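You operate a simulated robot arm through the tools that you are given. There is no shell and no other tool. Be economical: measure what you need, move in short steps, check, and stop when the job is done.

You are at the controls of a simulated robot arm. One attempt, no reset.

## Task
Put the blue disc with a hole with the largest size on its label from the top of the long yellow-legged bench on the top of the valve stack bench. Take the teal dabber and put it on top of the blue printed block. Put the blue steel tray on the lower shelf of the valve stack bench. Put the steel sleeve labelled "75" from the right yellow bench steel top on top of the small green block. Open the middle drawer of the hose bench, put the steel tee with green bands on the green mat on the teal-backed bench away in the drawer bay marked tees, then shut the drawer. Put two of the green rings from the top of the long yellow-legged bench on the left yellow bench steel top. Do these in any order. Set down upright: teal dabber.

The check looks at the end state, three seconds after you hand in, the way a careful person would. Anything else that was tipped, shoved, dropped, spilled or broken makes it a failure.

## Robot
A 7-joint arm with a two-finger parallel gripper on a trunk, on a base that drives. Base frame: it is fixed to the floor where the robot stands at the start and does not move with it; the origin is under the middle of the robot, x ahead of it, y to its left, z up; the surface under the hand at the start is at about z = 800. Readings come in mm, degrees, newtons and seconds.
With the tool pointing down near the work surface it reaches from about 440 to 900 mm from the robot's upright axis, wherever it stands. Its first joint turns from -17.0 to 126.0 degrees. Places, roughly: blue disc with a hole [750, 250, 750]; blue printed block [-2250, -1500, 750]; blue steel tray (31x22x10 cm) [-6400, 700, 400]; drawer bay marked Tees [-2900, 5400, 600]; green ring [1000, 750, 750]; left yellow bench steel top [-2100, -1500, 700]; lower shelf of the valve stack bench [-2900, 3100, 200]; middle drawer of the hose bench [-3000, 5400, 700]; small green block (6x6x5 cm) [-6200, 900, 800]; steel sleeve [-5250, -1500, 750]; steel tee with green bands (8x6x3 cm) [-6000, 800, 800]; teal dabber (3x3x6 cm) [600, 500, 800]; top of the valve stack bench [-2900, 3100, 800]. Payload 1.57 kg.
The tool frame sits at the grasp point between the pads (the TCP): z along the fingers, y along the line on which they close. The tips reach 30 mm beyond it. Largest opening 80 mm; finger width 17, thickness 12; the body of the gripper, 40 by 82 mm, starts 80 mm behind the TCP.
Orientation is that of the tool frame in the base frame, as [roll, pitch, yaw] about the fixed x, y, z axes, in that order (R = Rz(yaw) Ry(pitch) Rx(roll)). With the fingers straight down and closing along the base's y, the tool's x points along the base's -x, its y along +y and its z along -z.

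## Interface
- The arm moves only by the tool apply_moves. Its argument "series" is a list of rows, each an object (a shift or turn left out is 0, a gripper value left out holds the last) with "angular": the turn, a rotation vector about the tool's x, y, z in degrees, a list of three; "translation": the shift along the tool's x, y, z in mm, a list of three; "hand": the opening, from 0 (shut) to 1 (fully open). In form: [{"angular": [rx, ry, rz], "translation": [dx, dy, dz], "hand": hand}, ...]. A call has 1 to 8 rows; each row shifts and turns the commanded pose from where the row before left it, along the tool's axes as they then stand. A row lasts 0.2 s, in which the tool goes at most 50 mm and 8.6 degrees; a call with a longer step from one row to the next is refused whole, and so is a gripper value outside its range. Where a pose cannot be reached the arm comes as near as it can. A force on the tool above 40 N (or 10 N above the force at the start of the call, whichever is more), or a blocked arm, ends the call early, and 0.2 s more pass. Each finger travels about 45 mm/s and halts on what it meets, pressing with about 43 N; the grip force reading is that of the motor and also rises with nothing between the fingers. The clock runs only during rows and for 0.2 s after the last one: add rows that do not move to give the fingers time. It gives the time, the measured TCP pose, the force on the tool (base axes), the opening and the grip force at its end, in the units of the frame above (readings bear some noise), with the torque about the TCP (base axes, N m) and any sound that the robot's microphone picked up.
- Cameras (640 x 400 px; columns grow to the right, rows downward): "scene" is now at [-1.6, -179.8, 1275.6]; the picture's right is [0.63, -0.77, 0.00], its down [-0.32, -0.26, -0.91] and it looks along [0.71, 0.58, -0.41] (base axes); focal length 271 px, centre (320, 200). "wrist" rides on the gripper at [72, -7, -122] in the tool frame; the picture's right is [0.09, 1.00, 0.00], its down [-0.84, 0.08, -0.54] and it looks along [-0.54, 0.05, 0.84] (tool axes); focal length 238 px, centre (320, 200). There is no depth. A picture from a camera that has moved, and an enlarged one, comes with that camera's place and axes in the base frame and with its lens. The place of the scene camera against the robot may be out by one fixed shift of up to 25 mm in any direction.
- camera(camera): a new picture of that camera. It takes no simulated time.
- lift_body(by): slides the trunk up (or, below 0, down) by that many mm; the arm and the scene camera ride with it, the base frame stays. It gives what a move gives, with no picture.
- steer(legs): drives the robot by 1 to 6 legs, each [ahead, left, turn to the left] in mm, mm and degrees, along the robot's own axes; the way and the turn of a leg run together, so that a leg with both is an arc; at most 1500 mm and 180 degrees a leg. The arm and the cameras ride along, it lands a little off, and it stops where it bumps. It gives what a move gives.
- pan_tilt(pan, tilt): turns the head with the scene camera to pan (to the left, within 109 degrees either way) and tilt (down, from -29 to 69), counted from straight ahead of the robot. It gives what a move gives.
- zoom(camera, box): a new picture of the part [left, top, right, bottom] of that camera's present view, enlarged. It takes no simulated time.
- finish_job(): hands the job in; it is judged then, once.

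Work in short steps. Places have to be worked out from the pictures, the camera data and where the tool is seen: move nearer, look again, correct. Check each grasp and each placing, and mend what went wrong. You have 483 turns and 220 pictures in all, those below and enlarged ones among them. Open the gripper and draw the arm clear of the work before you hand the job in, unless the task says otherwise; then end with one line.

The tools are called as a command line: name --argument value ..., lists and objects as JSON in quotes. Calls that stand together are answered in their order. apply_moves: Moves the arm, as the interface text tells. Its arguments: {"type":"object","properties":{"series":{"type":"array","items":{"type":"object","properties":{"angular":{"type":"array","items":{"type":"number"}},"translation":{"type":"array","items":{"type":"number"}},"hand":{"type":"number"}}}}},"required":["series"]} The other tools are called the same way: lift_body (by) slides the trunk up or down; steer (legs) drives the base; pan_tilt (pan, tilt) turns the head that bears the scene camera; camera (camera) takes a picture; zoom (camera, box) takes an enlarged picture of a part of a camera's view; finish_job () hands the job in.

At the start:

```text
t: 0.0
tool_pos: [691.4, 160.3, 1135.9]
ee_rot: [180.0, 0.0, 180.0]
contact_force: [-0.2, -0.3, -0.5]
moment: [0.0, -0.01, 0.0]
grip_width: 80.1
finger_force: 0.0
trunk travel left (down, up): [-650.0, 140.0]
robot x, y, heading: [0.6, -1.0, 0.2]
head pan, tilt: [39.3, 24.2]
```

scene: 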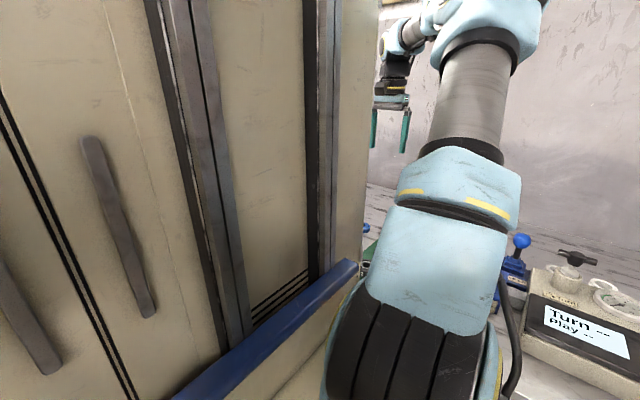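
wrist: 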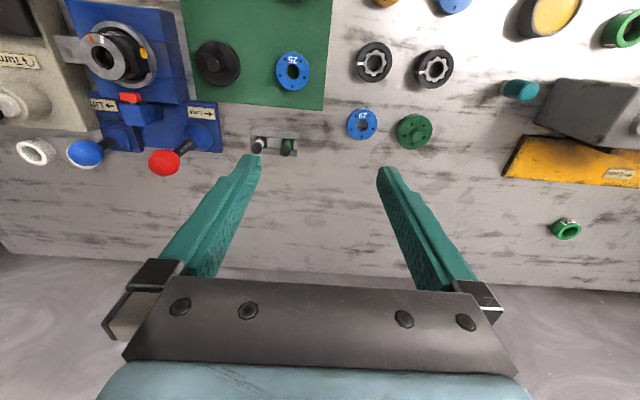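

I'll look at the wrist view enlarged to read the labels.

zoom --camera "wrist" --box '[240, 0, 480, 150]'

zoom --camera "wrist" --box '[440, 0, 640, 260]'

```text
2.67 times, centred on (360, 75) of wrist
camera zoom: at [619.1, 154.9, 1256.7], right [-0.09, 1.0, 0.0], down [0.84, 0.08, 0.54], along [0.54, 0.05, -0.84], focal length 636 px, centre (213, 533)
```

zoom: 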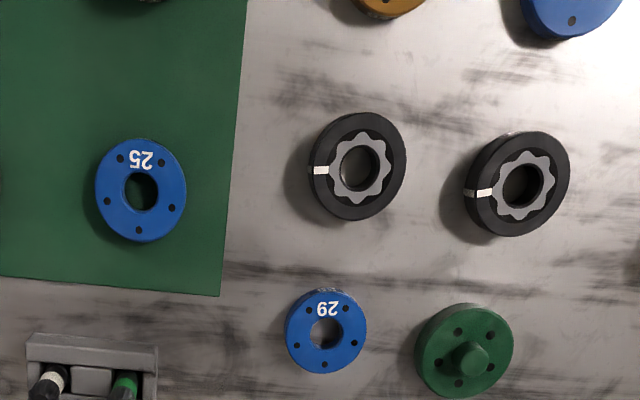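

```text
1.54 times, centred on (540, 130) of wrist
camera zoom: at [619.1, 154.9, 1256.7], right [-0.09, 1.0, 0.0], down [0.84, 0.08, 0.54], along [0.54, 0.05, -0.84], focal length 367 px, centre (-18, 308)
```

zoom: 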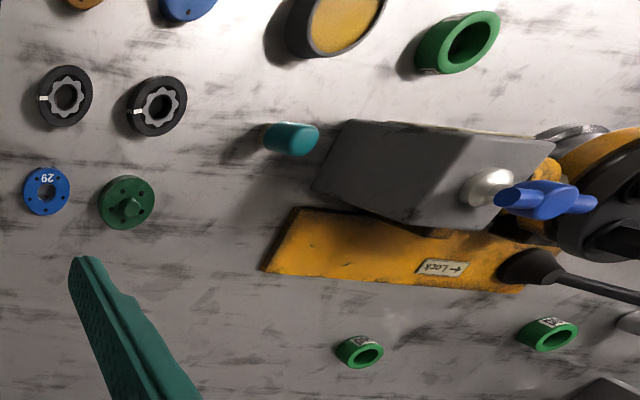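

Several blue discs and green rings; I'll move the tool back and left to see the rest of the bench near the robot.

apply_moves --series '[{"translation": [40, 30, 0]}, {"translation": [40, 30, 0]}, {"translation": [40, 30, 0]}, {"translation": [40, 30, 0]}, {"translation": [0, 45, 0]}, {"translation": [0, 45, 0]}, {"translation": [0, 0, 0]}]'

camera --camera "wrist"

pan_tilt --pan -10 --tilt 35

camera --camera "scene"

```text
t: 1.6
tool_pos: [531.1, 336.2, 1136.0]
ee_rot: [-180.0, 0.1, 179.9]
contact_force: [0.7, 0.2, 0.6]
moment: [0.0, -0.02, 0.05]
grip_width: 79.9
finger_force: 0.0
out of reach, approached as far as the arm can: row 6
trunk travel left (down, up): [-650.0, 140.0]
robot x, y, heading: [-1.4, -0.8, -0.0]
head pan, tilt: [39.3, 24.2]
```

```text
215 pictures are left
camera wrist: at [458.6, 330.6, 1257.2], right [-0.09, 1.0, 0.0], down [0.84, 0.08, 0.54], along [0.54, 0.05, -0.84], focal length 238 px, centre (320, 200)
```

wrist: 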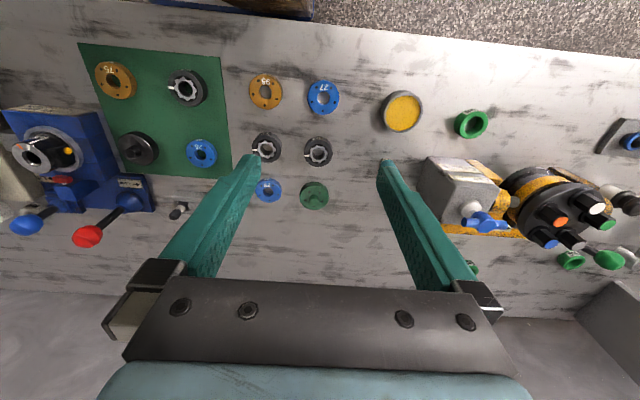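

```text
t: 2.8
tool_pos: [531.3, 337.3, 1136.5]
ee_rot: [-179.9, 0.0, 180.0]
contact_force: [0.0, -0.3, 0.7]
moment: [0.01, 0.01, 0.04]
grip_width: 80.2
finger_force: 0.1
trunk travel left (down, up): [-650.0, 140.0]
robot x, y, heading: [-0.0, -3.1, -0.0]
head pan, tilt: [-10.0, 35.0]
```

```text
214 pictures are left
camera scene: at [13.7, -253.5, 1258.5], right [-0.17, -0.98, 0.0], down [-0.56, 0.1, -0.82], along [0.81, -0.14, -0.57], focal length 271 px, centre (320, 200)
```

scene: 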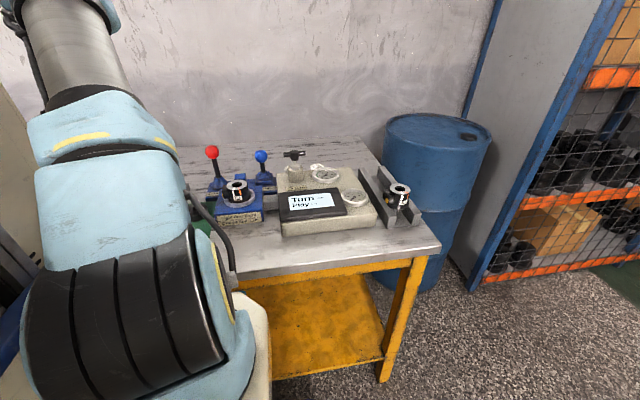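

Blue discs: on mat 25?, lower 29, upper (323,97). Enlarge to read.

zoom --camera "wrist" --box '[170, 60, 350, 210]'

zoom --camera "wrist" --box '[360, 70, 640, 290]'

```text
2.67 times, centred on (260, 135) of wrist
camera zoom: at [458.6, 330.5, 1257.3], right [-0.09, 1.0, 0.0], down [0.84, 0.08, 0.54], along [0.54, 0.05, -0.84], focal length 636 px, centre (480, 373)
```

zoom: 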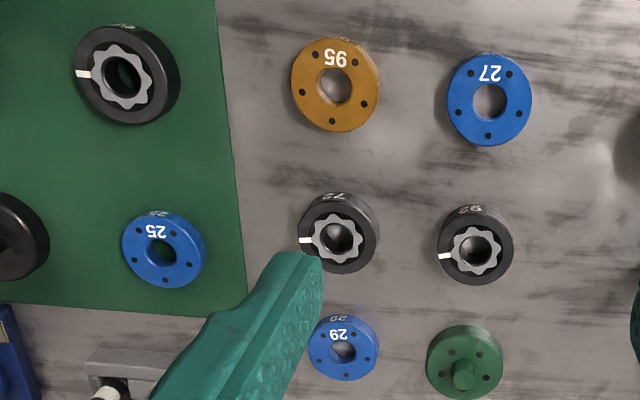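

```text
1.82 times, centred on (500, 180) of wrist
camera zoom: at [458.6, 330.5, 1257.3], right [-0.09, 1.0, 0.0], down [0.84, 0.08, 0.54], along [0.54, 0.05, -0.84], focal length 433 px, centre (-7, 236)
```

zoom: 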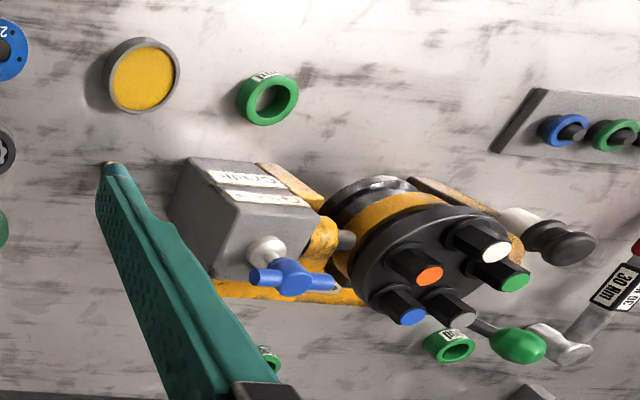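

Blue discs read 25, 27 and 29, so 29 is the one. First I do the teal dabber, estimated near (648,477). I move above it for a closer look.

apply_moves --series '[{"translation": [-20, 30, 25]}, {"translation": [-20, 30, 25]}, {"translation": [-20, 30, 25]}, {"translation": [-20, 30, 25]}, {"translation": [-9, 13, 25]}, {"translation": [0, 0, 11]}, {}]'

camera --camera "wrist"

```text
t: 4.4
tool_pos: [591.7, 348.4, 1052.1]
ee_rot: [-179.9, -0.1, 179.9]
contact_force: [0.4, -1.1, 0.4]
moment: [-0.03, -0.02, -0.02]
grip_width: 79.9
finger_force: 0.1
out of reach, approached as far as the arm can: row 1, 2, 3, 4, 5
trunk travel left (down, up): [-650.0, 140.0]
robot x, y, heading: [-1.1, -5.1, -0.3]
head pan, tilt: [-10.0, 35.0]
```

```text
211 pictures are left
camera wrist: at [519.6, 342.3, 1174.5], right [-0.09, 1.0, 0.0], down [0.84, 0.08, 0.54], along [0.54, 0.05, -0.84], focal length 238 px, centre (320, 200)
```

wrist: 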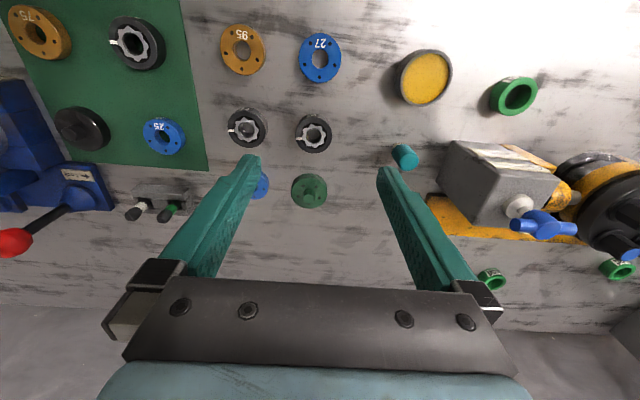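

The arm stalls going left with this yaw; I'll turn the tool left along with the motion.

apply_moves --series '[{"angular": [0, 0, -8]}, {"angular": [0, 0, -8]}, {"angular": [0, 0, -8]}, {"angular": [0, 0, -8]}, {}]'

pan_tilt --pan 90 --tilt 20

camera --camera "scene"

```text
t: 5.6
tool_pos: [591.5, 347.0, 1055.2]
ee_rot: [-180.0, 0.0, -147.9]
contact_force: [0.3, -0.4, 0.8]
moment: [0.02, -0.03, -0.02]
grip_width: 80.1
finger_force: 0.0
trunk travel left (down, up): [-650.0, 140.0]
robot x, y, heading: [-3.7, -0.4, 0.1]
head pan, tilt: [-10.0, 35.0]
```

```text
t: 7.3
tool_pos: [591.2, 347.5, 1054.9]
ee_rot: [-180.0, 0.0, -148.1]
contact_force: [-0.7, -0.4, 0.3]
moment: [0.03, -0.01, 0.01]
grip_width: 79.9
finger_force: 0.0
trunk travel left (down, up): [-650.0, 140.0]
robot x, y, heading: [2.2, 2.8, 0.0]
head pan, tilt: [90.0, 20.0]
```

```text
210 pictures are left
camera scene: at [-73.0, -145.1, 1282.3], right [1.0, 0.0, 0.0], down [0.0, -0.34, -0.94], along [0.0, 0.94, -0.34], focal length 271 px, centre (320, 200)
```

scene: 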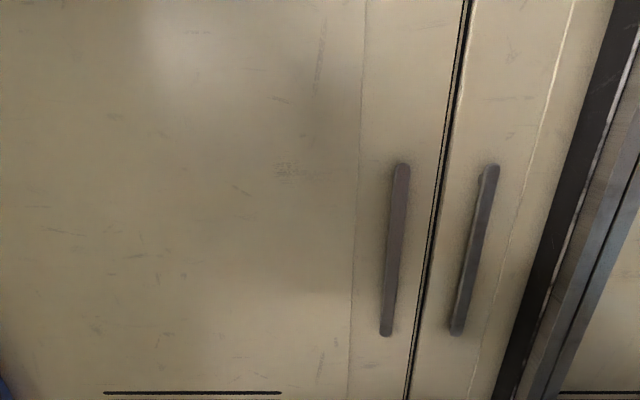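

I need to know whether this close beige panel is a cabinet or my own body. I look at other head angles.

pan_tilt --pan 40 --tilt 0

camera --camera "scene"

pan_tilt --pan -95 --tilt 15

camera --camera "scene"

```text
t: 8.5
tool_pos: [591.5, 347.8, 1055.2]
ee_rot: [179.9, -0.1, -148.1]
contact_force: [-0.3, 0.5, 0.5]
moment: [0.0, -0.01, 0.01]
grip_width: 80.1
finger_force: 0.0
trunk travel left (down, up): [-650.0, 140.0]
robot x, y, heading: [0.9, 2.4, -0.1]
head pan, tilt: [40.0, 0.0]
```

```text
209 pictures are left
camera scene: at [-4.1, -180.3, 1314.6], right [0.64, -0.77, 0.0], down [0.0, 0.0, -1.0], along [0.77, 0.64, 0.0], focal length 271 px, centre (320, 200)
```

scene: 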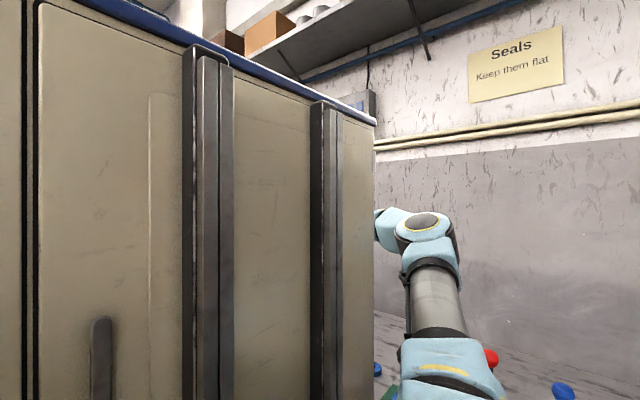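

```text
t: 10.7
tool_pos: [592.1, 347.1, 1053.9]
ee_rot: [-179.9, 0.1, -148.0]
contact_force: [-0.1, 0.0, -0.5]
moment: [0.01, -0.03, 0.0]
grip_width: 80.0
finger_force: 0.0
trunk travel left (down, up): [-650.0, 140.0]
robot x, y, heading: [0.5, 3.4, -0.2]
head pan, tilt: [-95.0, 15.0]
```

```text
208 pictures are left
camera scene: at [-81.1, -331.3, 1290.5], right [-1.0, 0.09, 0.0], down [0.02, 0.26, -0.97], along [-0.08, -0.96, -0.26], focal length 271 px, centre (320, 200)
```

scene: 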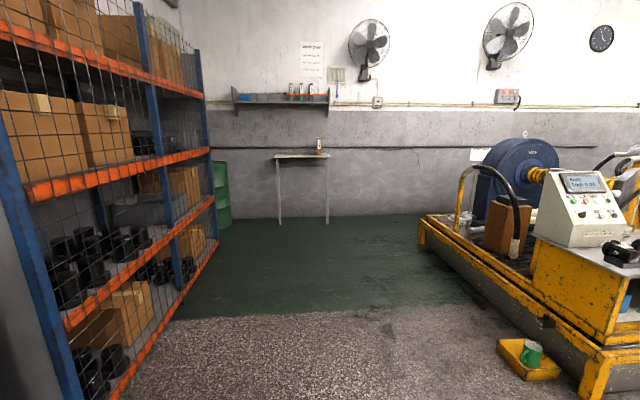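

That panel occludes my own arm and is fixed beside the head: it is my own body. Now move over the dabber (≈641,474) with the turned tool.

apply_moves --series '[{"translation": [-27, 20, 24]}, {"translation": [-27, 20, 24]}, {"translation": [-27, 20, 24]}, {"translation": [-27, 21, 24]}, {}]'

camera --camera "wrist"

```text
t: 11.9
tool_pos: [610.1, 347.5, 1041.5]
ee_rot: [-180.0, 0.0, -148.0]
contact_force: [0.2, -0.7, -0.3]
moment: [0.0, -0.03, -0.02]
grip_width: 80.0
finger_force: 0.1
out of reach, approached as far as the arm can: row 1, 2, 3, 4
trunk travel left (down, up): [-650.0, 140.0]
robot x, y, heading: [1.3, 0.5, 0.0]
head pan, tilt: [-95.0, 15.0]
```

```text
207 pictures are left
camera wrist: at [552.7, 304.5, 1162.6], right [-0.6, 0.8, 0.0], down [0.67, 0.51, 0.54], along [0.43, 0.33, -0.84], focal length 238 px, centre (320, 200)
```

wrist: 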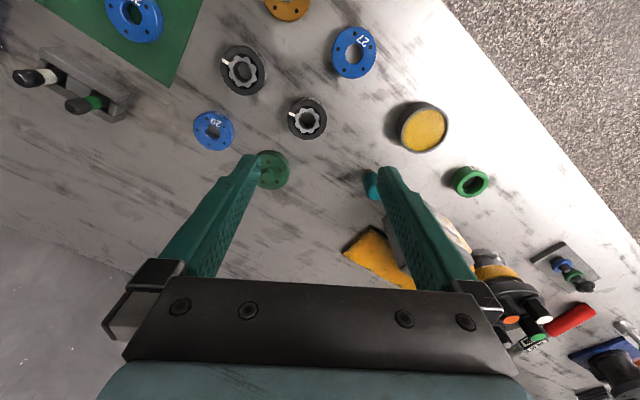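

Leftward reach is limited (~30°), but the floor to the left is clear. I drive left 330 mm.

steer --legs '[[0, 330, 0]]'

camera --camera "wrist"

```text
t: 14.1
tool_pos: [614.4, 681.1, 1041.7]
ee_rot: [-180.0, 0.0, -148.5]
contact_force: [-0.6, -0.4, -0.3]
moment: [0.01, -0.02, -0.01]
grip_width: 79.9
finger_force: 0.0
trunk travel left (down, up): [-650.0, 140.0]
robot x, y, heading: [1.0, 341.0, -0.4]
head pan, tilt: [-95.0, 15.0]
```

```text
206 pictures are left
camera wrist: at [556.0, 638.5, 1162.6], right [-0.6, 0.8, 0.0], down [0.67, 0.5, 0.54], along [0.43, 0.33, -0.84], focal length 238 px, centre (320, 200)
```

wrist: 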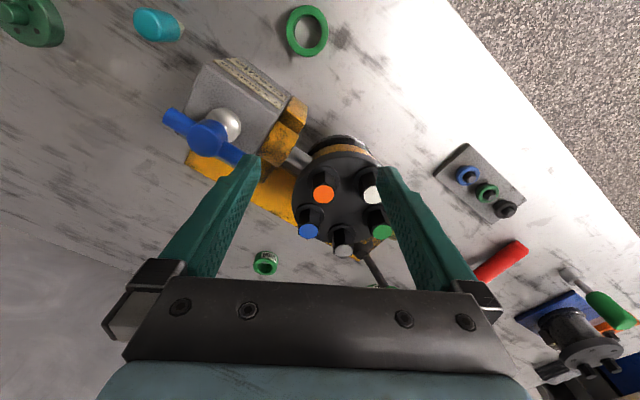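

Now I rotate the tool square again and move right over the dabber.

apply_moves --series '[{"angular": [0, 0, 8]}, {"angular": [0, 0, 8]}, {"angular": [0, 0, 8]}, {"angular": [0, 0, 7.5]}, {"translation": [0, -50, 0]}, {"translation": [0, -50, 0]}, {"translation": [-10, -50, 0]}, {"translation": [0, -50, 0]}]'

camera --camera "wrist"

```text
refused: row 7 steps farther than a row can; nothing moved
```

```text
205 pictures are left
camera wrist: at [556.0, 638.5, 1162.6], right [-0.6, 0.8, 0.0], down [0.67, 0.5, 0.54], along [0.43, 0.33, -0.84], focal length 238 px, centre (320, 200)
```

wrist: 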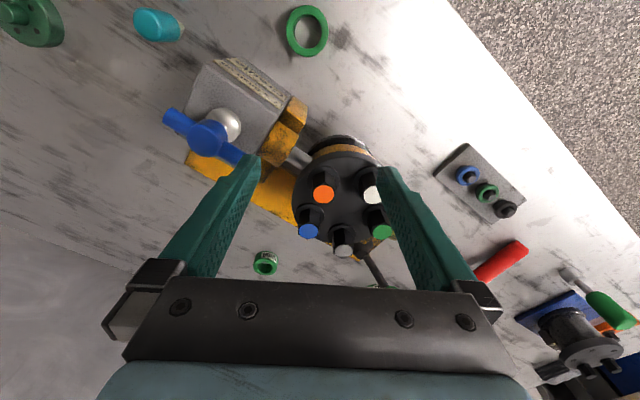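

The call was refused for one long row; I redo it with shorter steps.

apply_moves --series '[{"angular": [0, 0, 8]}, {"angular": [0, 0, 8]}, {"angular": [0, 0, 8]}, {"angular": [0, 0, 7.5]}, {"translation": [0, -49, 0]}, {"translation": [0, -49, 0]}, {"translation": [-5, -49, 0]}, {"translation": [0, -49, 0]}]'

camera --camera "wrist"

```text
t: 15.9
tool_pos: [618.8, 483.5, 1041.5]
ee_rot: [179.9, -0.1, -179.8]
contact_force: [0.1, 0.1, 0.5]
moment: [-0.04, -0.01, 0.01]
grip_width: 80.0
finger_force: 0.0
trunk travel left (down, up): [-650.0, 140.0]
robot x, y, heading: [1.0, 341.7, -0.5]
head pan, tilt: [-95.0, 15.0]
```

```text
204 pictures are left
camera wrist: at [546.8, 478.1, 1163.9], right [-0.09, 1.0, 0.0], down [0.84, 0.08, 0.54], along [0.54, 0.05, -0.84], focal length 238 px, centre (320, 200)
```

wrist: 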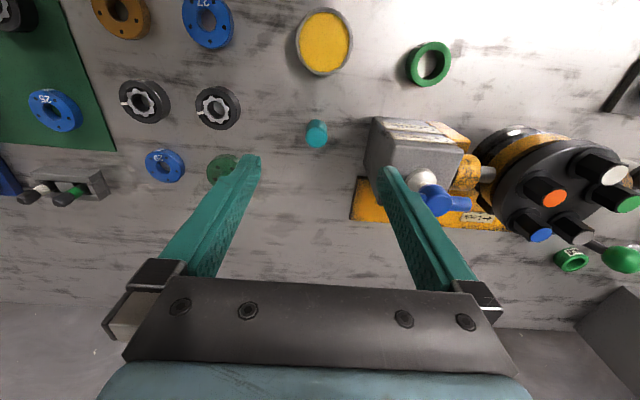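

Zoom on the dabber to see its shape.

zoom --camera "wrist" --box '[270, 90, 370, 165]'

```text
5.33 times, centred on (320, 128) of wrist
camera zoom: at [546.8, 478.1, 1163.9], right [-0.09, 1.0, 0.0], down [0.84, 0.08, 0.54], along [0.54, 0.05, -0.84], focal length 1271 px, centre (320, 587)
```

zoom: 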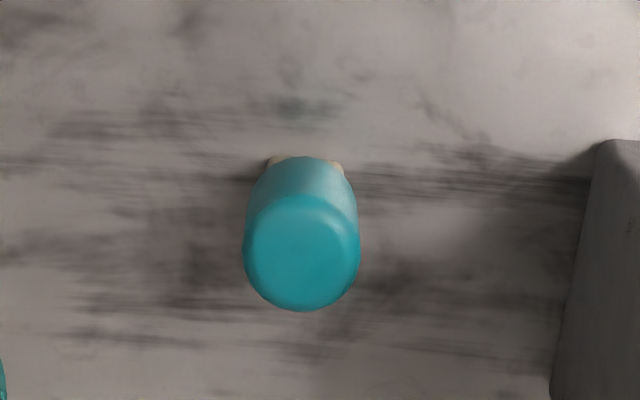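

Dabber stands upright at about (647,482), top ~z 855. I part-close to 56 mm (a grey box stands close), centre and descend to z≈860.

apply_moves --series '[{"translation": [-28, -2, 0], "hand": 0.7}, {"translation": [0, 0, 45]}, {"translation": [0, 0, 45]}, {"translation": [0, 0, 45]}, {"translation": [0, 0, 35]}, {}]'

camera --camera "wrist"

```text
t: 17.3
tool_pos: [646.5, 484.4, 872.9]
ee_rot: [179.9, 0.0, -179.9]
contact_force: [0.3, -0.1, 1.0]
moment: [0.0, -0.05, 0.0]
grip_width: 56.0
finger_force: 0.0
trunk travel left (down, up): [-650.0, 140.0]
robot x, y, heading: [-2.1, 335.5, -0.4]
head pan, tilt: [-95.0, 15.0]
```

```text
202 pictures are left
camera wrist: at [574.0, 477.8, 993.7], right [-0.09, 1.0, 0.0], down [0.84, 0.08, 0.54], along [0.54, 0.05, -0.84], focal length 238 px, centre (320, 200)
```

wrist: 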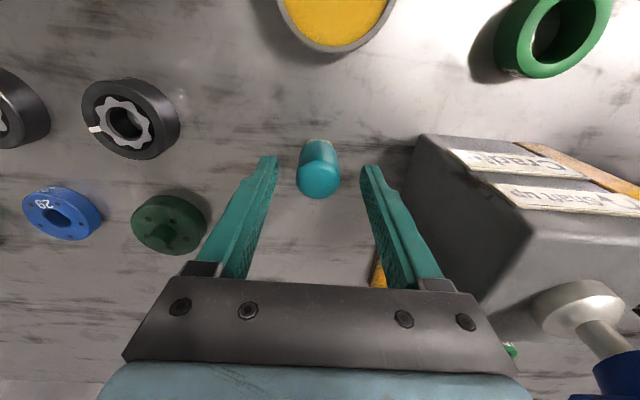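

Centred. Descend to z≈836 and close.

apply_moves --series '[{"translation": [0, 0, 37]}, {"hand": 0.2}, {"hand": 0.2}, {"hand": 0.2}, {"hand": 0.2}]'

camera --camera "wrist"

```text
t: 18.5
tool_pos: [643.9, 483.1, 834.5]
ee_rot: [179.9, 0.1, -180.0]
contact_force: [0.0, 0.4, 0.3]
moment: [-0.01, -0.04, 0.0]
grip_width: 28.7
finger_force: 35.6
trunk travel left (down, up): [-650.0, 140.0]
robot x, y, heading: [-2.2, 336.4, -0.2]
head pan, tilt: [-95.0, 15.0]
```

```text
201 pictures are left
camera wrist: at [573.3, 477.2, 955.3], right [-0.09, 1.0, 0.0], down [0.84, 0.08, 0.54], along [0.54, 0.05, -0.84], focal length 238 px, centre (320, 200)
```

wrist: 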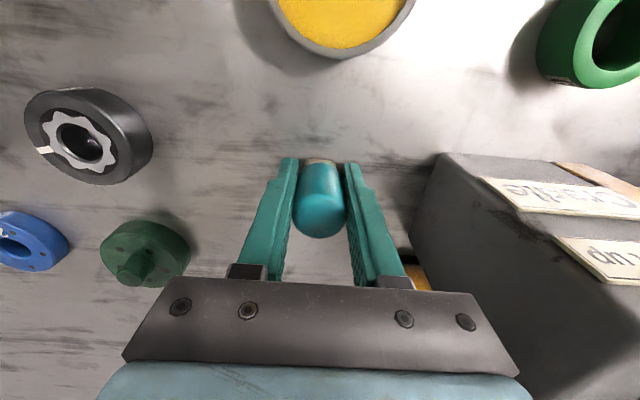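

Gripped (28.7 mm). Lift, then look rearwards before driving.

apply_moves --series '[{"translation": [0, 0, -30]}, {"translation": [0, 0, -45]}, {"translation": [0, 0, -45]}, {"translation": [0, 0, -45]}, {"translation": [0, 0, -45]}, {}]'

pan_tilt --pan -109 --tilt 25

camera --camera "scene"

```text
t: 19.9
tool_pos: [646.5, 482.0, 1047.0]
ee_rot: [179.9, 0.0, -179.9]
contact_force: [0.8, 0.6, 0.1]
moment: [0.02, -0.01, 0.02]
grip_width: 28.3
finger_force: 38.2
trunk travel left (down, up): [-650.0, 140.0]
robot x, y, heading: [1.5, 337.4, -0.3]
head pan, tilt: [-95.0, 15.0]
```

```text
t: 20.6
tool_pos: [646.2, 482.2, 1046.5]
ee_rot: [180.0, -0.1, 180.0]
contact_force: [-0.5, 0.1, -0.1]
moment: [0.01, 0.04, -0.04]
grip_width: 28.9
finger_force: 39.1
trunk travel left (down, up): [-650.0, 140.0]
robot x, y, heading: [1.4, 337.0, -0.5]
head pan, tilt: [-108.9, 25.0]
```

```text
200 pictures are left
camera scene: at [-103.8, 13.1, 1274.3], right [-0.94, 0.33, 0.0], down [0.14, 0.4, -0.91], along [-0.3, -0.86, -0.42], focal length 271 px, centre (320, 200)
```

scene: 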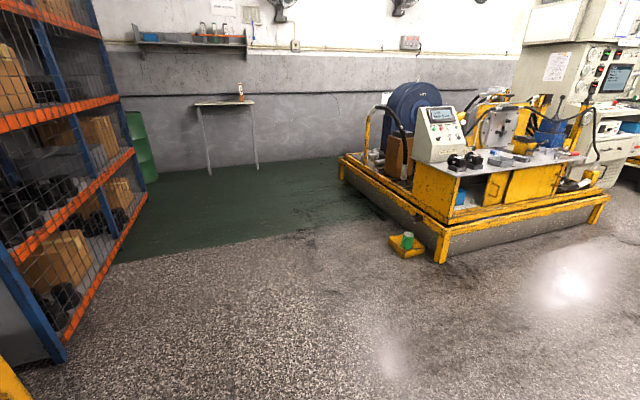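

Route is clear: I back away from the bench, turn right to face the yellow skid, and move toward it.

steer --legs '[[-900, 0, 0], [0, 0, -90], [0, -1300, 0], [500, 0, 0]]'

pan_tilt --pan 0 --tilt 30

camera --camera "scene"

camera --camera "wrist"

```text
t: 31.2
tool_pos: [-1007.8, -305.0, 1047.3]
ee_rot: [179.9, 0.0, 82.5]
contact_force: [0.1, -0.2, -1.3]
moment: [-0.03, 0.01, 0.01]
grip_width: 28.7
finger_force: 38.7
trunk travel left (down, up): [-650.0, 140.0]
robot x, y, heading: [-1066.5, 354.2, -98.0]
head pan, tilt: [-108.9, 25.0]
stopped in leg 3: the robot was blocked; the commanded pose is now the measured one
```

```text
t: 33.1
tool_pos: [-1008.1, -305.5, 1048.4]
ee_rot: [179.9, 0.2, 82.6]
contact_force: [0.1, -0.8, -1.3]
moment: [0.01, 0.02, -0.02]
grip_width: 28.5
finger_force: 38.7
trunk travel left (down, up): [-650.0, 140.0]
robot x, y, heading: [-1066.4, 351.4, -98.0]
head pan, tilt: [0.0, 30.0]
```

```text
199 pictures are left
camera scene: at [-1289.3, 366.4, 1266.3], right [-0.99, 0.14, 0.0], down [0.07, 0.5, -0.87], along [-0.12, -0.86, -0.5], focal length 271 px, centre (320, 200)
```

scene: 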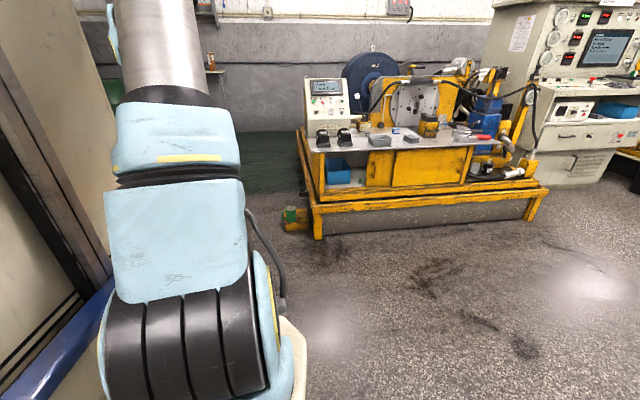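

```text
198 pictures are left
camera wrist: at [-1006.1, -232.4, 1168.7], right [1.0, -0.04, 0.0], down [-0.03, -0.84, 0.54], along [-0.02, -0.54, -0.84], focal length 238 px, centre (320, 200)
```

wrist: 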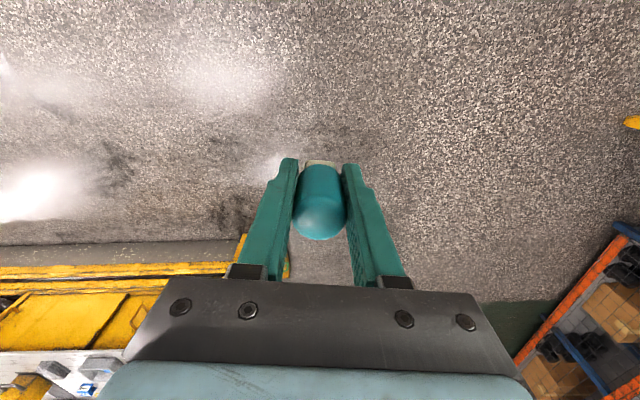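

Blocked by something on my right; I look there.

pan_tilt --pan -90 --tilt 30

camera --camera "scene"

```text
t: 34.7
tool_pos: [-1008.5, -306.1, 1047.2]
ee_rot: [-180.0, 0.2, 82.4]
contact_force: [-0.8, -0.1, -1.0]
moment: [0.0, 0.03, 0.0]
grip_width: 28.4
finger_force: 38.8
trunk travel left (down, up): [-650.0, 140.0]
robot x, y, heading: [-1069.8, 352.1, -98.1]
head pan, tilt: [-90.0, 30.0]
```

```text
197 pictures are left
camera scene: at [-1366.2, 468.4, 1266.3], right [0.14, 0.99, 0.0], down [0.5, -0.07, -0.87], along [-0.86, 0.12, -0.5], focal length 271 px, centre (320, 200)
```

scene: 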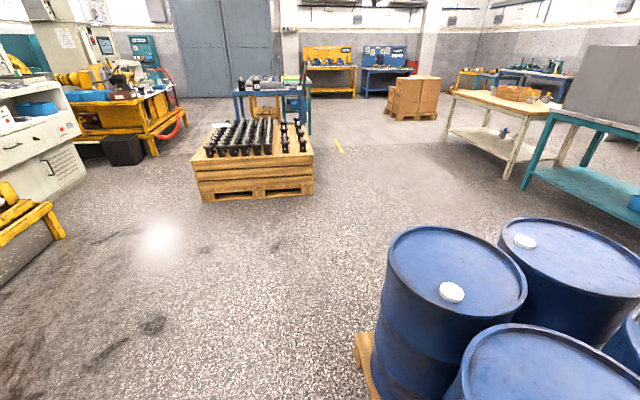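

The blue barrels are on my right rear. I go forward clear of them, square up, then shift right.

steer --legs '[[500, 0, 0], [0, 0, 8], [0, -1150, 0]]'

pan_tilt --pan 0 --tilt 30

camera --camera "scene"

camera --camera "wrist"

```text
t: 43.6
tool_pos: [-2141.7, -754.0, 1047.4]
ee_rot: [179.9, 0.1, 88.7]
contact_force: [-0.8, -0.4, -0.6]
moment: [0.02, 0.02, 0.0]
grip_width: 28.4
finger_force: 38.5
trunk travel left (down, up): [-650.0, 140.0]
robot x, y, heading: [-2266.8, -107.7, -92.0]
head pan, tilt: [-90.0, 30.0]
```

```text
t: 45.3
tool_pos: [-2141.1, -754.6, 1046.8]
ee_rot: [179.9, 0.1, 88.6]
contact_force: [-0.6, -0.8, 0.3]
moment: [-0.01, -0.01, -0.01]
grip_width: 28.4
finger_force: 38.9
trunk travel left (down, up): [-650.0, 140.0]
robot x, y, heading: [-2268.8, -108.3, -92.0]
head pan, tilt: [0.0, 30.0]
```

```text
196 pictures are left
camera scene: at [-2493.5, -117.4, 1266.3], right [-1.0, 0.03, 0.0], down [0.02, 0.5, -0.87], along [-0.03, -0.87, -0.5], focal length 271 px, centre (320, 200)
```

scene: 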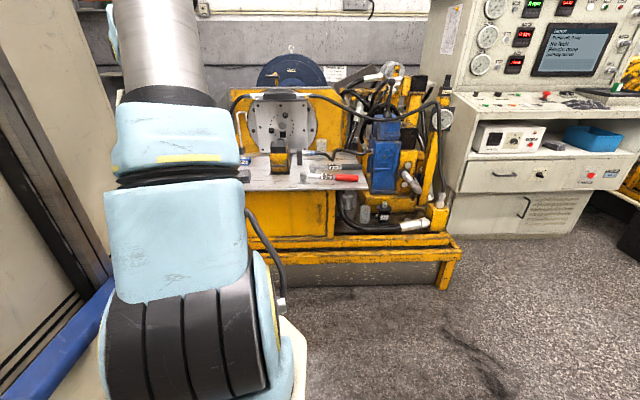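

```text
195 pictures are left
camera wrist: at [-2147.4, -681.8, 1168.7], right [1.0, 0.07, 0.0], down [0.06, -0.84, 0.54], along [0.04, -0.54, -0.84], focal length 238 px, centre (320, 200)
```

wrist: 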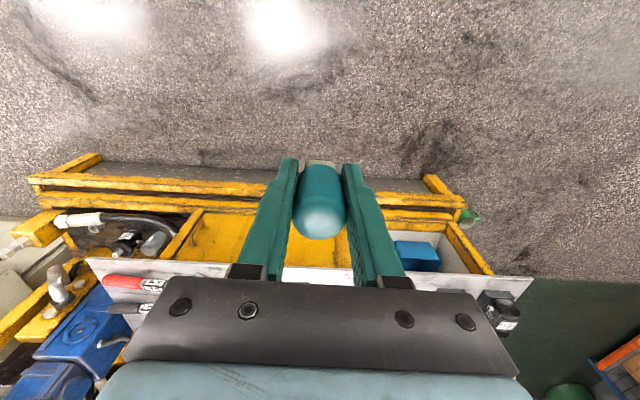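

The steel top's near edge is around y≈-1195. I advance 400 mm and look at the top.

steer --legs '[[400, 0, 0]]'

camera --camera "wrist"

camera --camera "scene"

```text
t: 47.7
tool_pos: [-2144.9, -1142.5, 1048.3]
ee_rot: [179.9, 0.0, 89.4]
contact_force: [0.2, -0.1, -0.4]
moment: [0.03, 0.0, -0.01]
grip_width: 28.6
finger_force: 39.0
trunk travel left (down, up): [-650.0, 140.0]
robot x, y, heading: [-2280.8, -498.3, -91.5]
head pan, tilt: [0.0, 30.0]
```

```text
194 pictures are left
camera wrist: at [-2151.2, -1069.0, 1168.7], right [1.0, 0.08, 0.0], down [0.07, -0.84, 0.54], along [0.04, -0.54, -0.84], focal length 238 px, centre (320, 200)
```

wrist: 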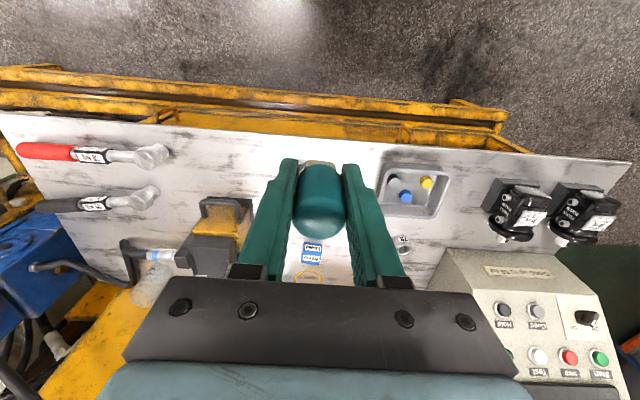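

```text
193 pictures are left
camera scene: at [-2504.0, -508.8, 1266.3], right [-1.0, 0.02, 0.0], down [0.01, 0.5, -0.87], along [-0.02, -0.87, -0.5], focal length 271 px, centre (320, 200)
```

scene: 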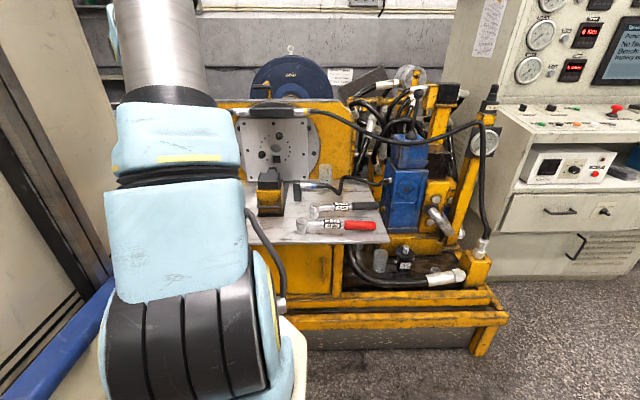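

Zoom on what's between the fingers and the top's free area.

zoom --camera "wrist" --box '[200, 130, 460, 290]'

```text
2.46 times, centred on (330, 210) of wrist
camera zoom: at [-2151.2, -1069.0, 1168.7], right [1.0, 0.08, 0.0], down [0.07, -0.84, 0.54], along [0.04, -0.54, -0.84], focal length 587 px, centre (295, 175)
```

zoom: 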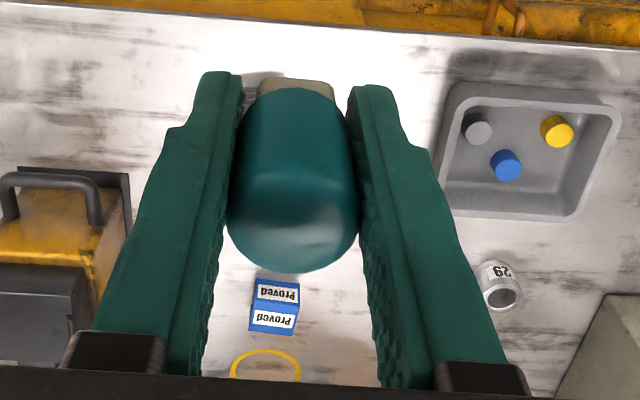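

The blue block ("Proved") is near (-2139,-1500). I advance 220 mm more and look again.

steer --legs '[[220, 0, 0]]'

camera --camera "wrist"

```text
t: 49.4
tool_pos: [-2154.2, -1362.7, 1046.6]
ee_rot: [180.0, 0.0, 88.9]
contact_force: [-0.4, 0.7, 0.1]
moment: [0.02, 0.0, 0.02]
grip_width: 28.5
finger_force: 38.0
trunk travel left (down, up): [-650.0, 140.0]
robot x, y, heading: [-2283.6, -713.7, -91.7]
head pan, tilt: [0.0, 30.0]
```

```text
191 pictures are left
camera wrist: at [-2160.3, -1291.3, 1168.7], right [1.0, 0.07, 0.0], down [0.06, -0.84, 0.54], along [0.04, -0.54, -0.84], focal length 238 px, centre (320, 200)
```

wrist: 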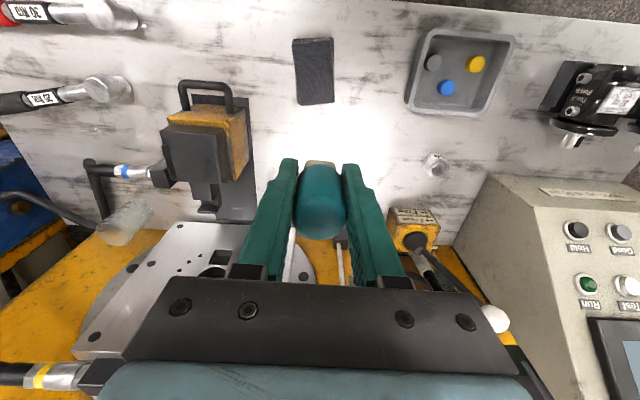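

The block is hidden behind the dabber; shift the tool sideways 70 mm to see it.

apply_moves --series '[{"translation": [0, -35, 0]}, {"translation": [0, -35, 0]}, {}]'

camera --camera "wrist"

```text
t: 50.2
tool_pos: [-2223.7, -1363.8, 1043.1]
ee_rot: [179.8, 0.1, 88.9]
contact_force: [-0.3, -0.4, -0.1]
moment: [0.01, 0.0, 0.0]
grip_width: 28.6
finger_force: 38.3
trunk travel left (down, up): [-650.0, 140.0]
robot x, y, heading: [-2286.9, -713.5, -91.6]
head pan, tilt: [0.0, 30.0]
```

```text
190 pictures are left
camera wrist: at [-2230.1, -1290.7, 1165.8], right [1.0, 0.07, 0.0], down [0.06, -0.84, 0.54], along [0.04, -0.54, -0.84], focal length 238 px, centre (320, 200)
```

wrist: 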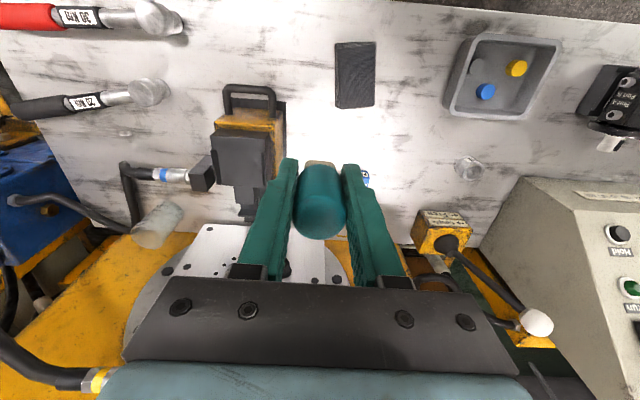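

apply_moves --series '[{"translation": [0, -40, -10]}, {"translation": [0, -30, -10]}, {}]'

zoom --camera "wrist" --box '[360, 100, 520, 220]'

```text
t: 51.0
tool_pos: [-2295.2, -1362.7, 1067.4]
ee_rot: [179.9, 0.0, 88.9]
contact_force: [-0.8, -0.1, 0.6]
moment: [0.01, -0.01, 0.0]
grip_width: 28.5
finger_force: 38.6
trunk travel left (down, up): [-650.0, 140.0]
robot x, y, heading: [-2284.4, -713.8, -91.8]
head pan, tilt: [0.0, 30.0]
```

```text
3.33 times, centred on (440, 160) of wrist
camera zoom: at [-2301.2, -1290.2, 1187.9], right [1.0, 0.07, 0.0], down [0.06, -0.84, 0.54], along [0.04, -0.54, -0.84], focal length 794 px, centre (-80, 333)
```

zoom: 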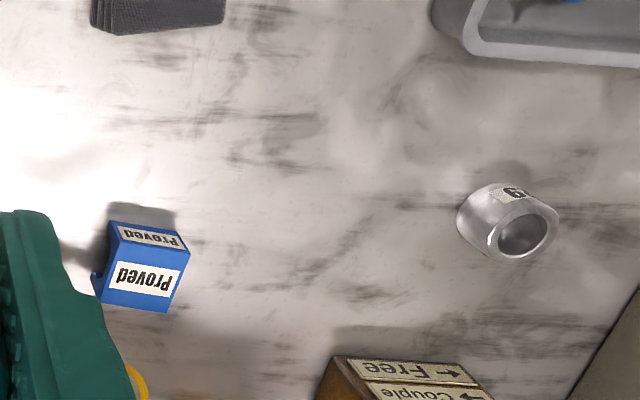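

Block top centre ≈(-2139,-1529), top z≈735. Move over it at height, then lower to z≈850.

apply_moves --series '[{"translation": [-32.6, 31.8, 0]}, {"translation": [-32.6, 31.8, 0]}, {"translation": [-32.6, 31.8, 0]}, {"translation": [-32.6, 31.8, 0]}, {"translation": [-32.6, 31.8, 10]}, {"translation": [0, 0, 45]}, {"translation": [0, 0, 45]}, {"translation": [0, 0, 45]}]'

camera --camera "wrist"

```text
t: 52.8
tool_pos: [-2138.7, -1527.2, 921.7]
ee_rot: [180.0, 0.1, 88.9]
contact_force: [0.1, 0.6, 0.8]
moment: [-0.06, -0.02, -0.01]
grip_width: 28.5
finger_force: 38.9
trunk travel left (down, up): [-650.0, 140.0]
robot x, y, heading: [-2283.0, -714.5, -91.6]
head pan, tilt: [0.0, 30.0]
```

```text
188 pictures are left
camera wrist: at [-2144.3, -1454.4, 1043.3], right [1.0, 0.07, 0.0], down [0.06, -0.84, 0.54], along [0.04, -0.54, -0.84], focal length 238 px, centre (320, 200)
```

wrist: 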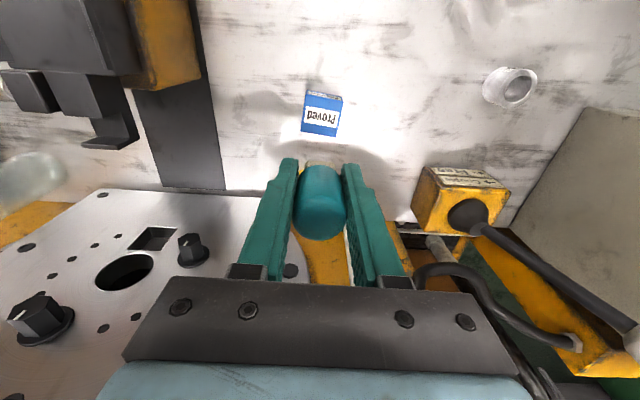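

Aligned over the block. Lower to z≈782, then check.

apply_moves --series '[{"translation": [0, 0, 40]}, {"translation": [0, 0, 40]}, {"translation": [0, 0, 35]}, {"translation": [0, 0, 20]}, {}]'

zoom --camera "wrist" --box '[240, 120, 400, 260]'

```text
t: 54.0
tool_pos: [-2138.0, -1527.6, 787.1]
ee_rot: [179.8, 0.1, 88.9]
contact_force: [0.0, 0.2, -0.8]
moment: [-0.01, -0.01, 0.03]
grip_width: 28.5
finger_force: 38.4
trunk travel left (down, up): [-650.0, 140.0]
robot x, y, heading: [-2288.7, -714.9, -91.8]
head pan, tilt: [0.0, 30.0]
```

```text
2.86 times, centred on (320, 190) of wrist
camera zoom: at [-2144.1, -1455.4, 908.8], right [1.0, 0.07, 0.0], down [0.06, -0.84, 0.54], along [0.04, -0.54, -0.84], focal length 681 px, centre (320, 229)
```

zoom: 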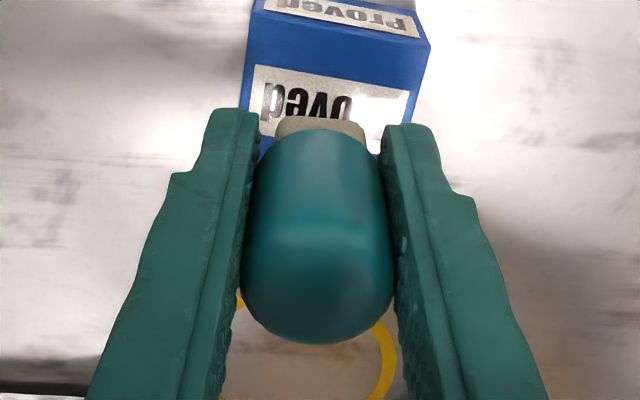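

Well centred over the block's top. Lower in small steps to contact.

apply_moves --series '[{"translation": [0, 2, 5]}, {"translation": [0, 0, 4]}, {"translation": [0, 0, 3]}, {}]'

zoom --camera "wrist" --box '[240, 100, 400, 240]'

```text
t: 55.0
tool_pos: [-2135.7, -1528.2, 775.6]
ee_rot: [179.9, 0.0, 88.9]
contact_force: [-0.3, -0.6, -0.2]
moment: [0.04, 0.0, 0.01]
grip_width: 28.6
finger_force: 38.7
trunk travel left (down, up): [-650.0, 140.0]
robot x, y, heading: [-2289.1, -717.8, -91.5]
head pan, tilt: [0.0, 30.0]
```

```text
2.86 times, centred on (320, 170) of wrist
camera zoom: at [-2141.4, -1454.6, 896.2], right [1.0, 0.07, 0.0], down [0.06, -0.84, 0.54], along [0.04, -0.54, -0.84], focal length 681 px, centre (320, 286)
```

zoom: 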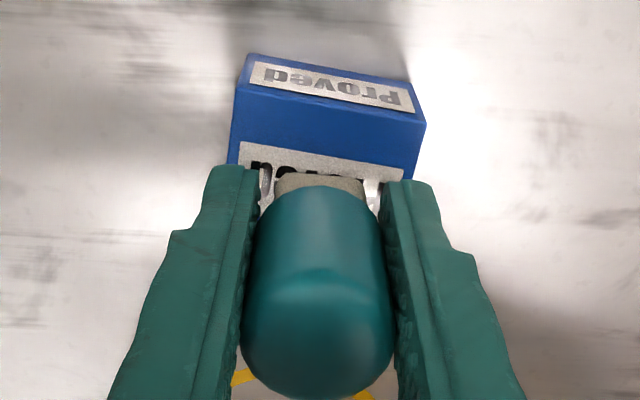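

No contact yet; continue in 2 mm steps.

apply_moves --series '[{"translation": [0, 0, 2]}, {"translation": [0, 0, 2]}, {"translation": [0, 0, 2]}, {}]'

```text
t: 56.0
tool_pos: [-2136.1, -1526.8, 769.0]
ee_rot: [179.9, 0.0, 88.9]
contact_force: [-0.2, 0.5, -0.6]
moment: [-0.01, -0.03, -0.03]
grip_width: 28.2
finger_force: 38.8
trunk travel left (down, up): [-650.0, 140.0]
robot x, y, heading: [-2288.1, -720.0, -91.6]
head pan, tilt: [0.0, 30.0]
```

apply_moves --series '[{"translation": [0, 0, 2]}, {"translation": [0, 0, 2]}, {"translation": [0, 0, 2]}, {}]'

zoom --camera "wrist" --box '[240, 100, 400, 240]'

```text
t: 57.0
tool_pos: [-2135.6, -1528.2, 766.7]
ee_rot: [179.8, 0.3, 88.8]
contact_force: [-0.8, 2.5, 29.8]
moment: [0.02, 0.08, 0.02]
grip_width: 28.3
finger_force: 38.7
trunk travel left (down, up): [-650.0, 140.0]
robot x, y, heading: [-2286.5, -721.1, -91.5]
head pan, tilt: [0.0, 30.0]
```

```text
2.86 times, centred on (320, 170) of wrist
camera zoom: at [-2141.8, -1454.4, 887.9], right [1.0, 0.07, 0.0], down [0.06, -0.83, 0.55], along [0.04, -0.55, -0.84], focal length 681 px, centre (320, 286)
```

zoom: 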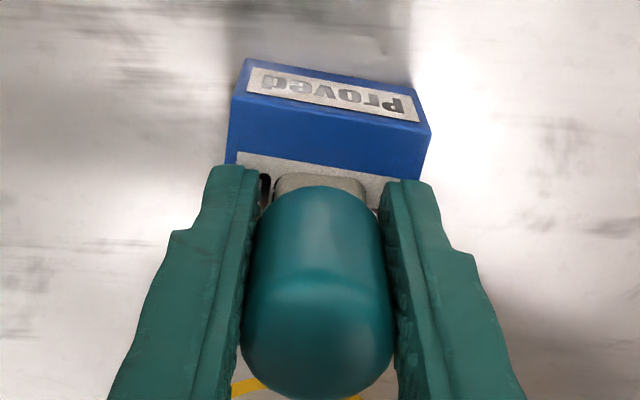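

Contact (30 N) at 766.7. Relieve 3 mm, then open gently.

apply_moves --series '[{"translation": [0, 0, -3]}, {}, {"hand": 0.45}, {"hand": 0.5}, {"hand": 0.55}, {}]'

camera --camera "wrist"

```text
t: 58.4
tool_pos: [-2135.9, -1527.4, 766.4]
ee_rot: [180.0, -0.1, 88.9]
contact_force: [0.8, -1.0, -0.5]
moment: [0.01, -0.02, -0.01]
grip_width: 44.2
finger_force: 0.1
trunk travel left (down, up): [-650.0, 140.0]
robot x, y, heading: [-2288.2, -718.3, -91.6]
head pan, tilt: [0.0, 30.0]
```

```text
184 pictures are left
camera wrist: at [-2142.2, -1454.8, 887.6], right [1.0, 0.07, 0.0], down [0.06, -0.84, 0.54], along [0.04, -0.54, -0.84], focal length 238 px, centre (320, 200)
```

wrist: 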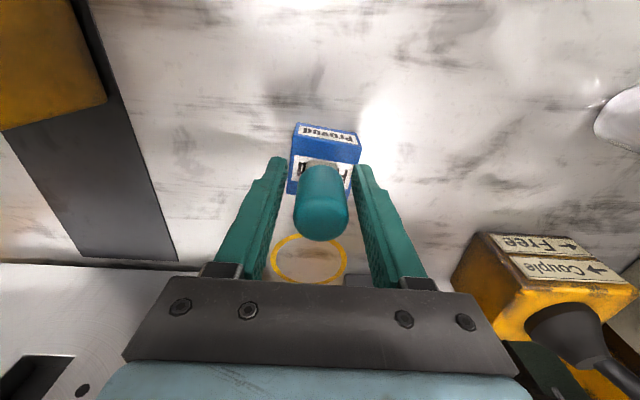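

Released and standing. Raise straight up and check.

apply_moves --series '[{"translation": [0, 0, -20]}, {"translation": [0, 0, -40]}, {"translation": [0, 0, -45]}, {"translation": [0, 0, -45]}, {"translation": [30, 0, -40]}, {"translation": [45, 0, 0]}, {"translation": [45, 0, 0]}, {}]'

camera --camera "wrist"

```text
t: 60.2
tool_pos: [-2132.4, -1404.5, 954.4]
ee_rot: [179.9, 0.0, 88.9]
contact_force: [-0.3, 0.0, -0.3]
moment: [0.03, -0.02, -0.01]
grip_width: 44.1
finger_force: 0.1
trunk travel left (down, up): [-650.0, 140.0]
robot x, y, heading: [-2283.9, -718.0, -91.7]
head pan, tilt: [0.0, 30.0]
```

```text
183 pictures are left
camera wrist: at [-2138.0, -1332.6, 1075.5], right [1.0, 0.07, 0.0], down [0.06, -0.84, 0.54], along [0.04, -0.54, -0.84], focal length 238 px, centre (320, 200)
```

wrist: 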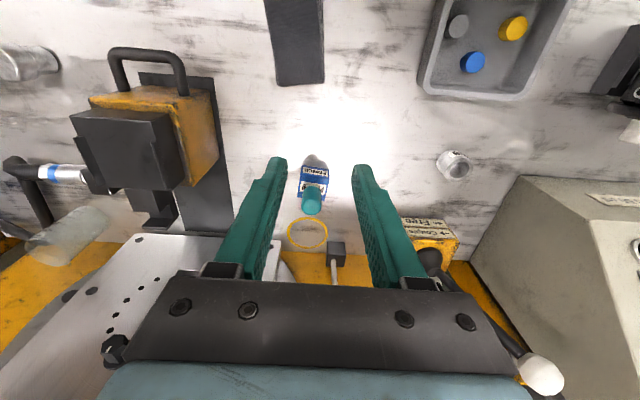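

Dabber stands on the block. Raise the arm and drive back to the long bench for the rings.

apply_moves --series '[{"translation": [0, 0, -45]}, {"translation": [0, 0, -45], "hand": 1}, {"translation": [20, 0, -20]}, {}]'

steer --legs '[[-250, 0, 0], [0, 0, 91.5], [1450, 0, 0], [0, 950, 0]]'

camera --camera "scene"

```text
t: 61.2
tool_pos: [-2132.7, -1386.4, 1068.9]
ee_rot: [179.9, 0.1, 88.9]
contact_force: [0.1, -0.4, 0.6]
moment: [0.0, 0.04, 0.0]
grip_width: 80.1
finger_force: 0.1
trunk travel left (down, up): [-650.0, 140.0]
robot x, y, heading: [-2287.8, -715.9, -91.7]
head pan, tilt: [0.0, 30.0]
```

```text
t: 78.2
tool_pos: [-103.9, 572.3, 1069.7]
ee_rot: [179.9, 0.1, -179.7]
contact_force: [0.2, -0.1, -0.2]
moment: [0.01, 0.0, 0.04]
grip_width: 80.0
finger_force: 0.0
trunk travel left (down, up): [-650.0, 140.0]
robot x, y, heading: [-772.3, 402.9, -0.2]
head pan, tilt: [0.0, 30.0]
```

```text
182 pictures are left
camera scene: at [-754.6, 163.5, 1266.3], right [0.0, -1.0, 0.0], down [-0.5, 0.0, -0.87], along [0.87, 0.0, -0.5], focal length 271 px, centre (320, 200)
```

scene: 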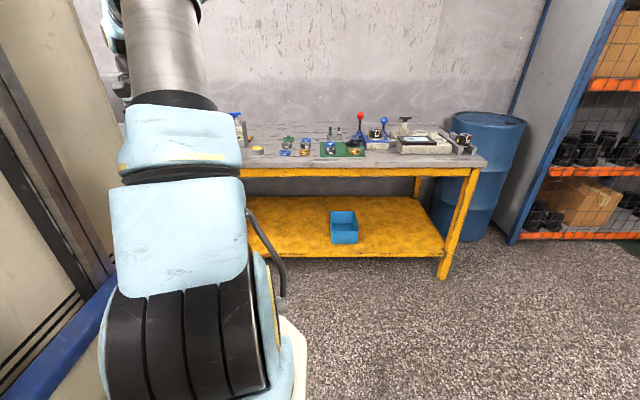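

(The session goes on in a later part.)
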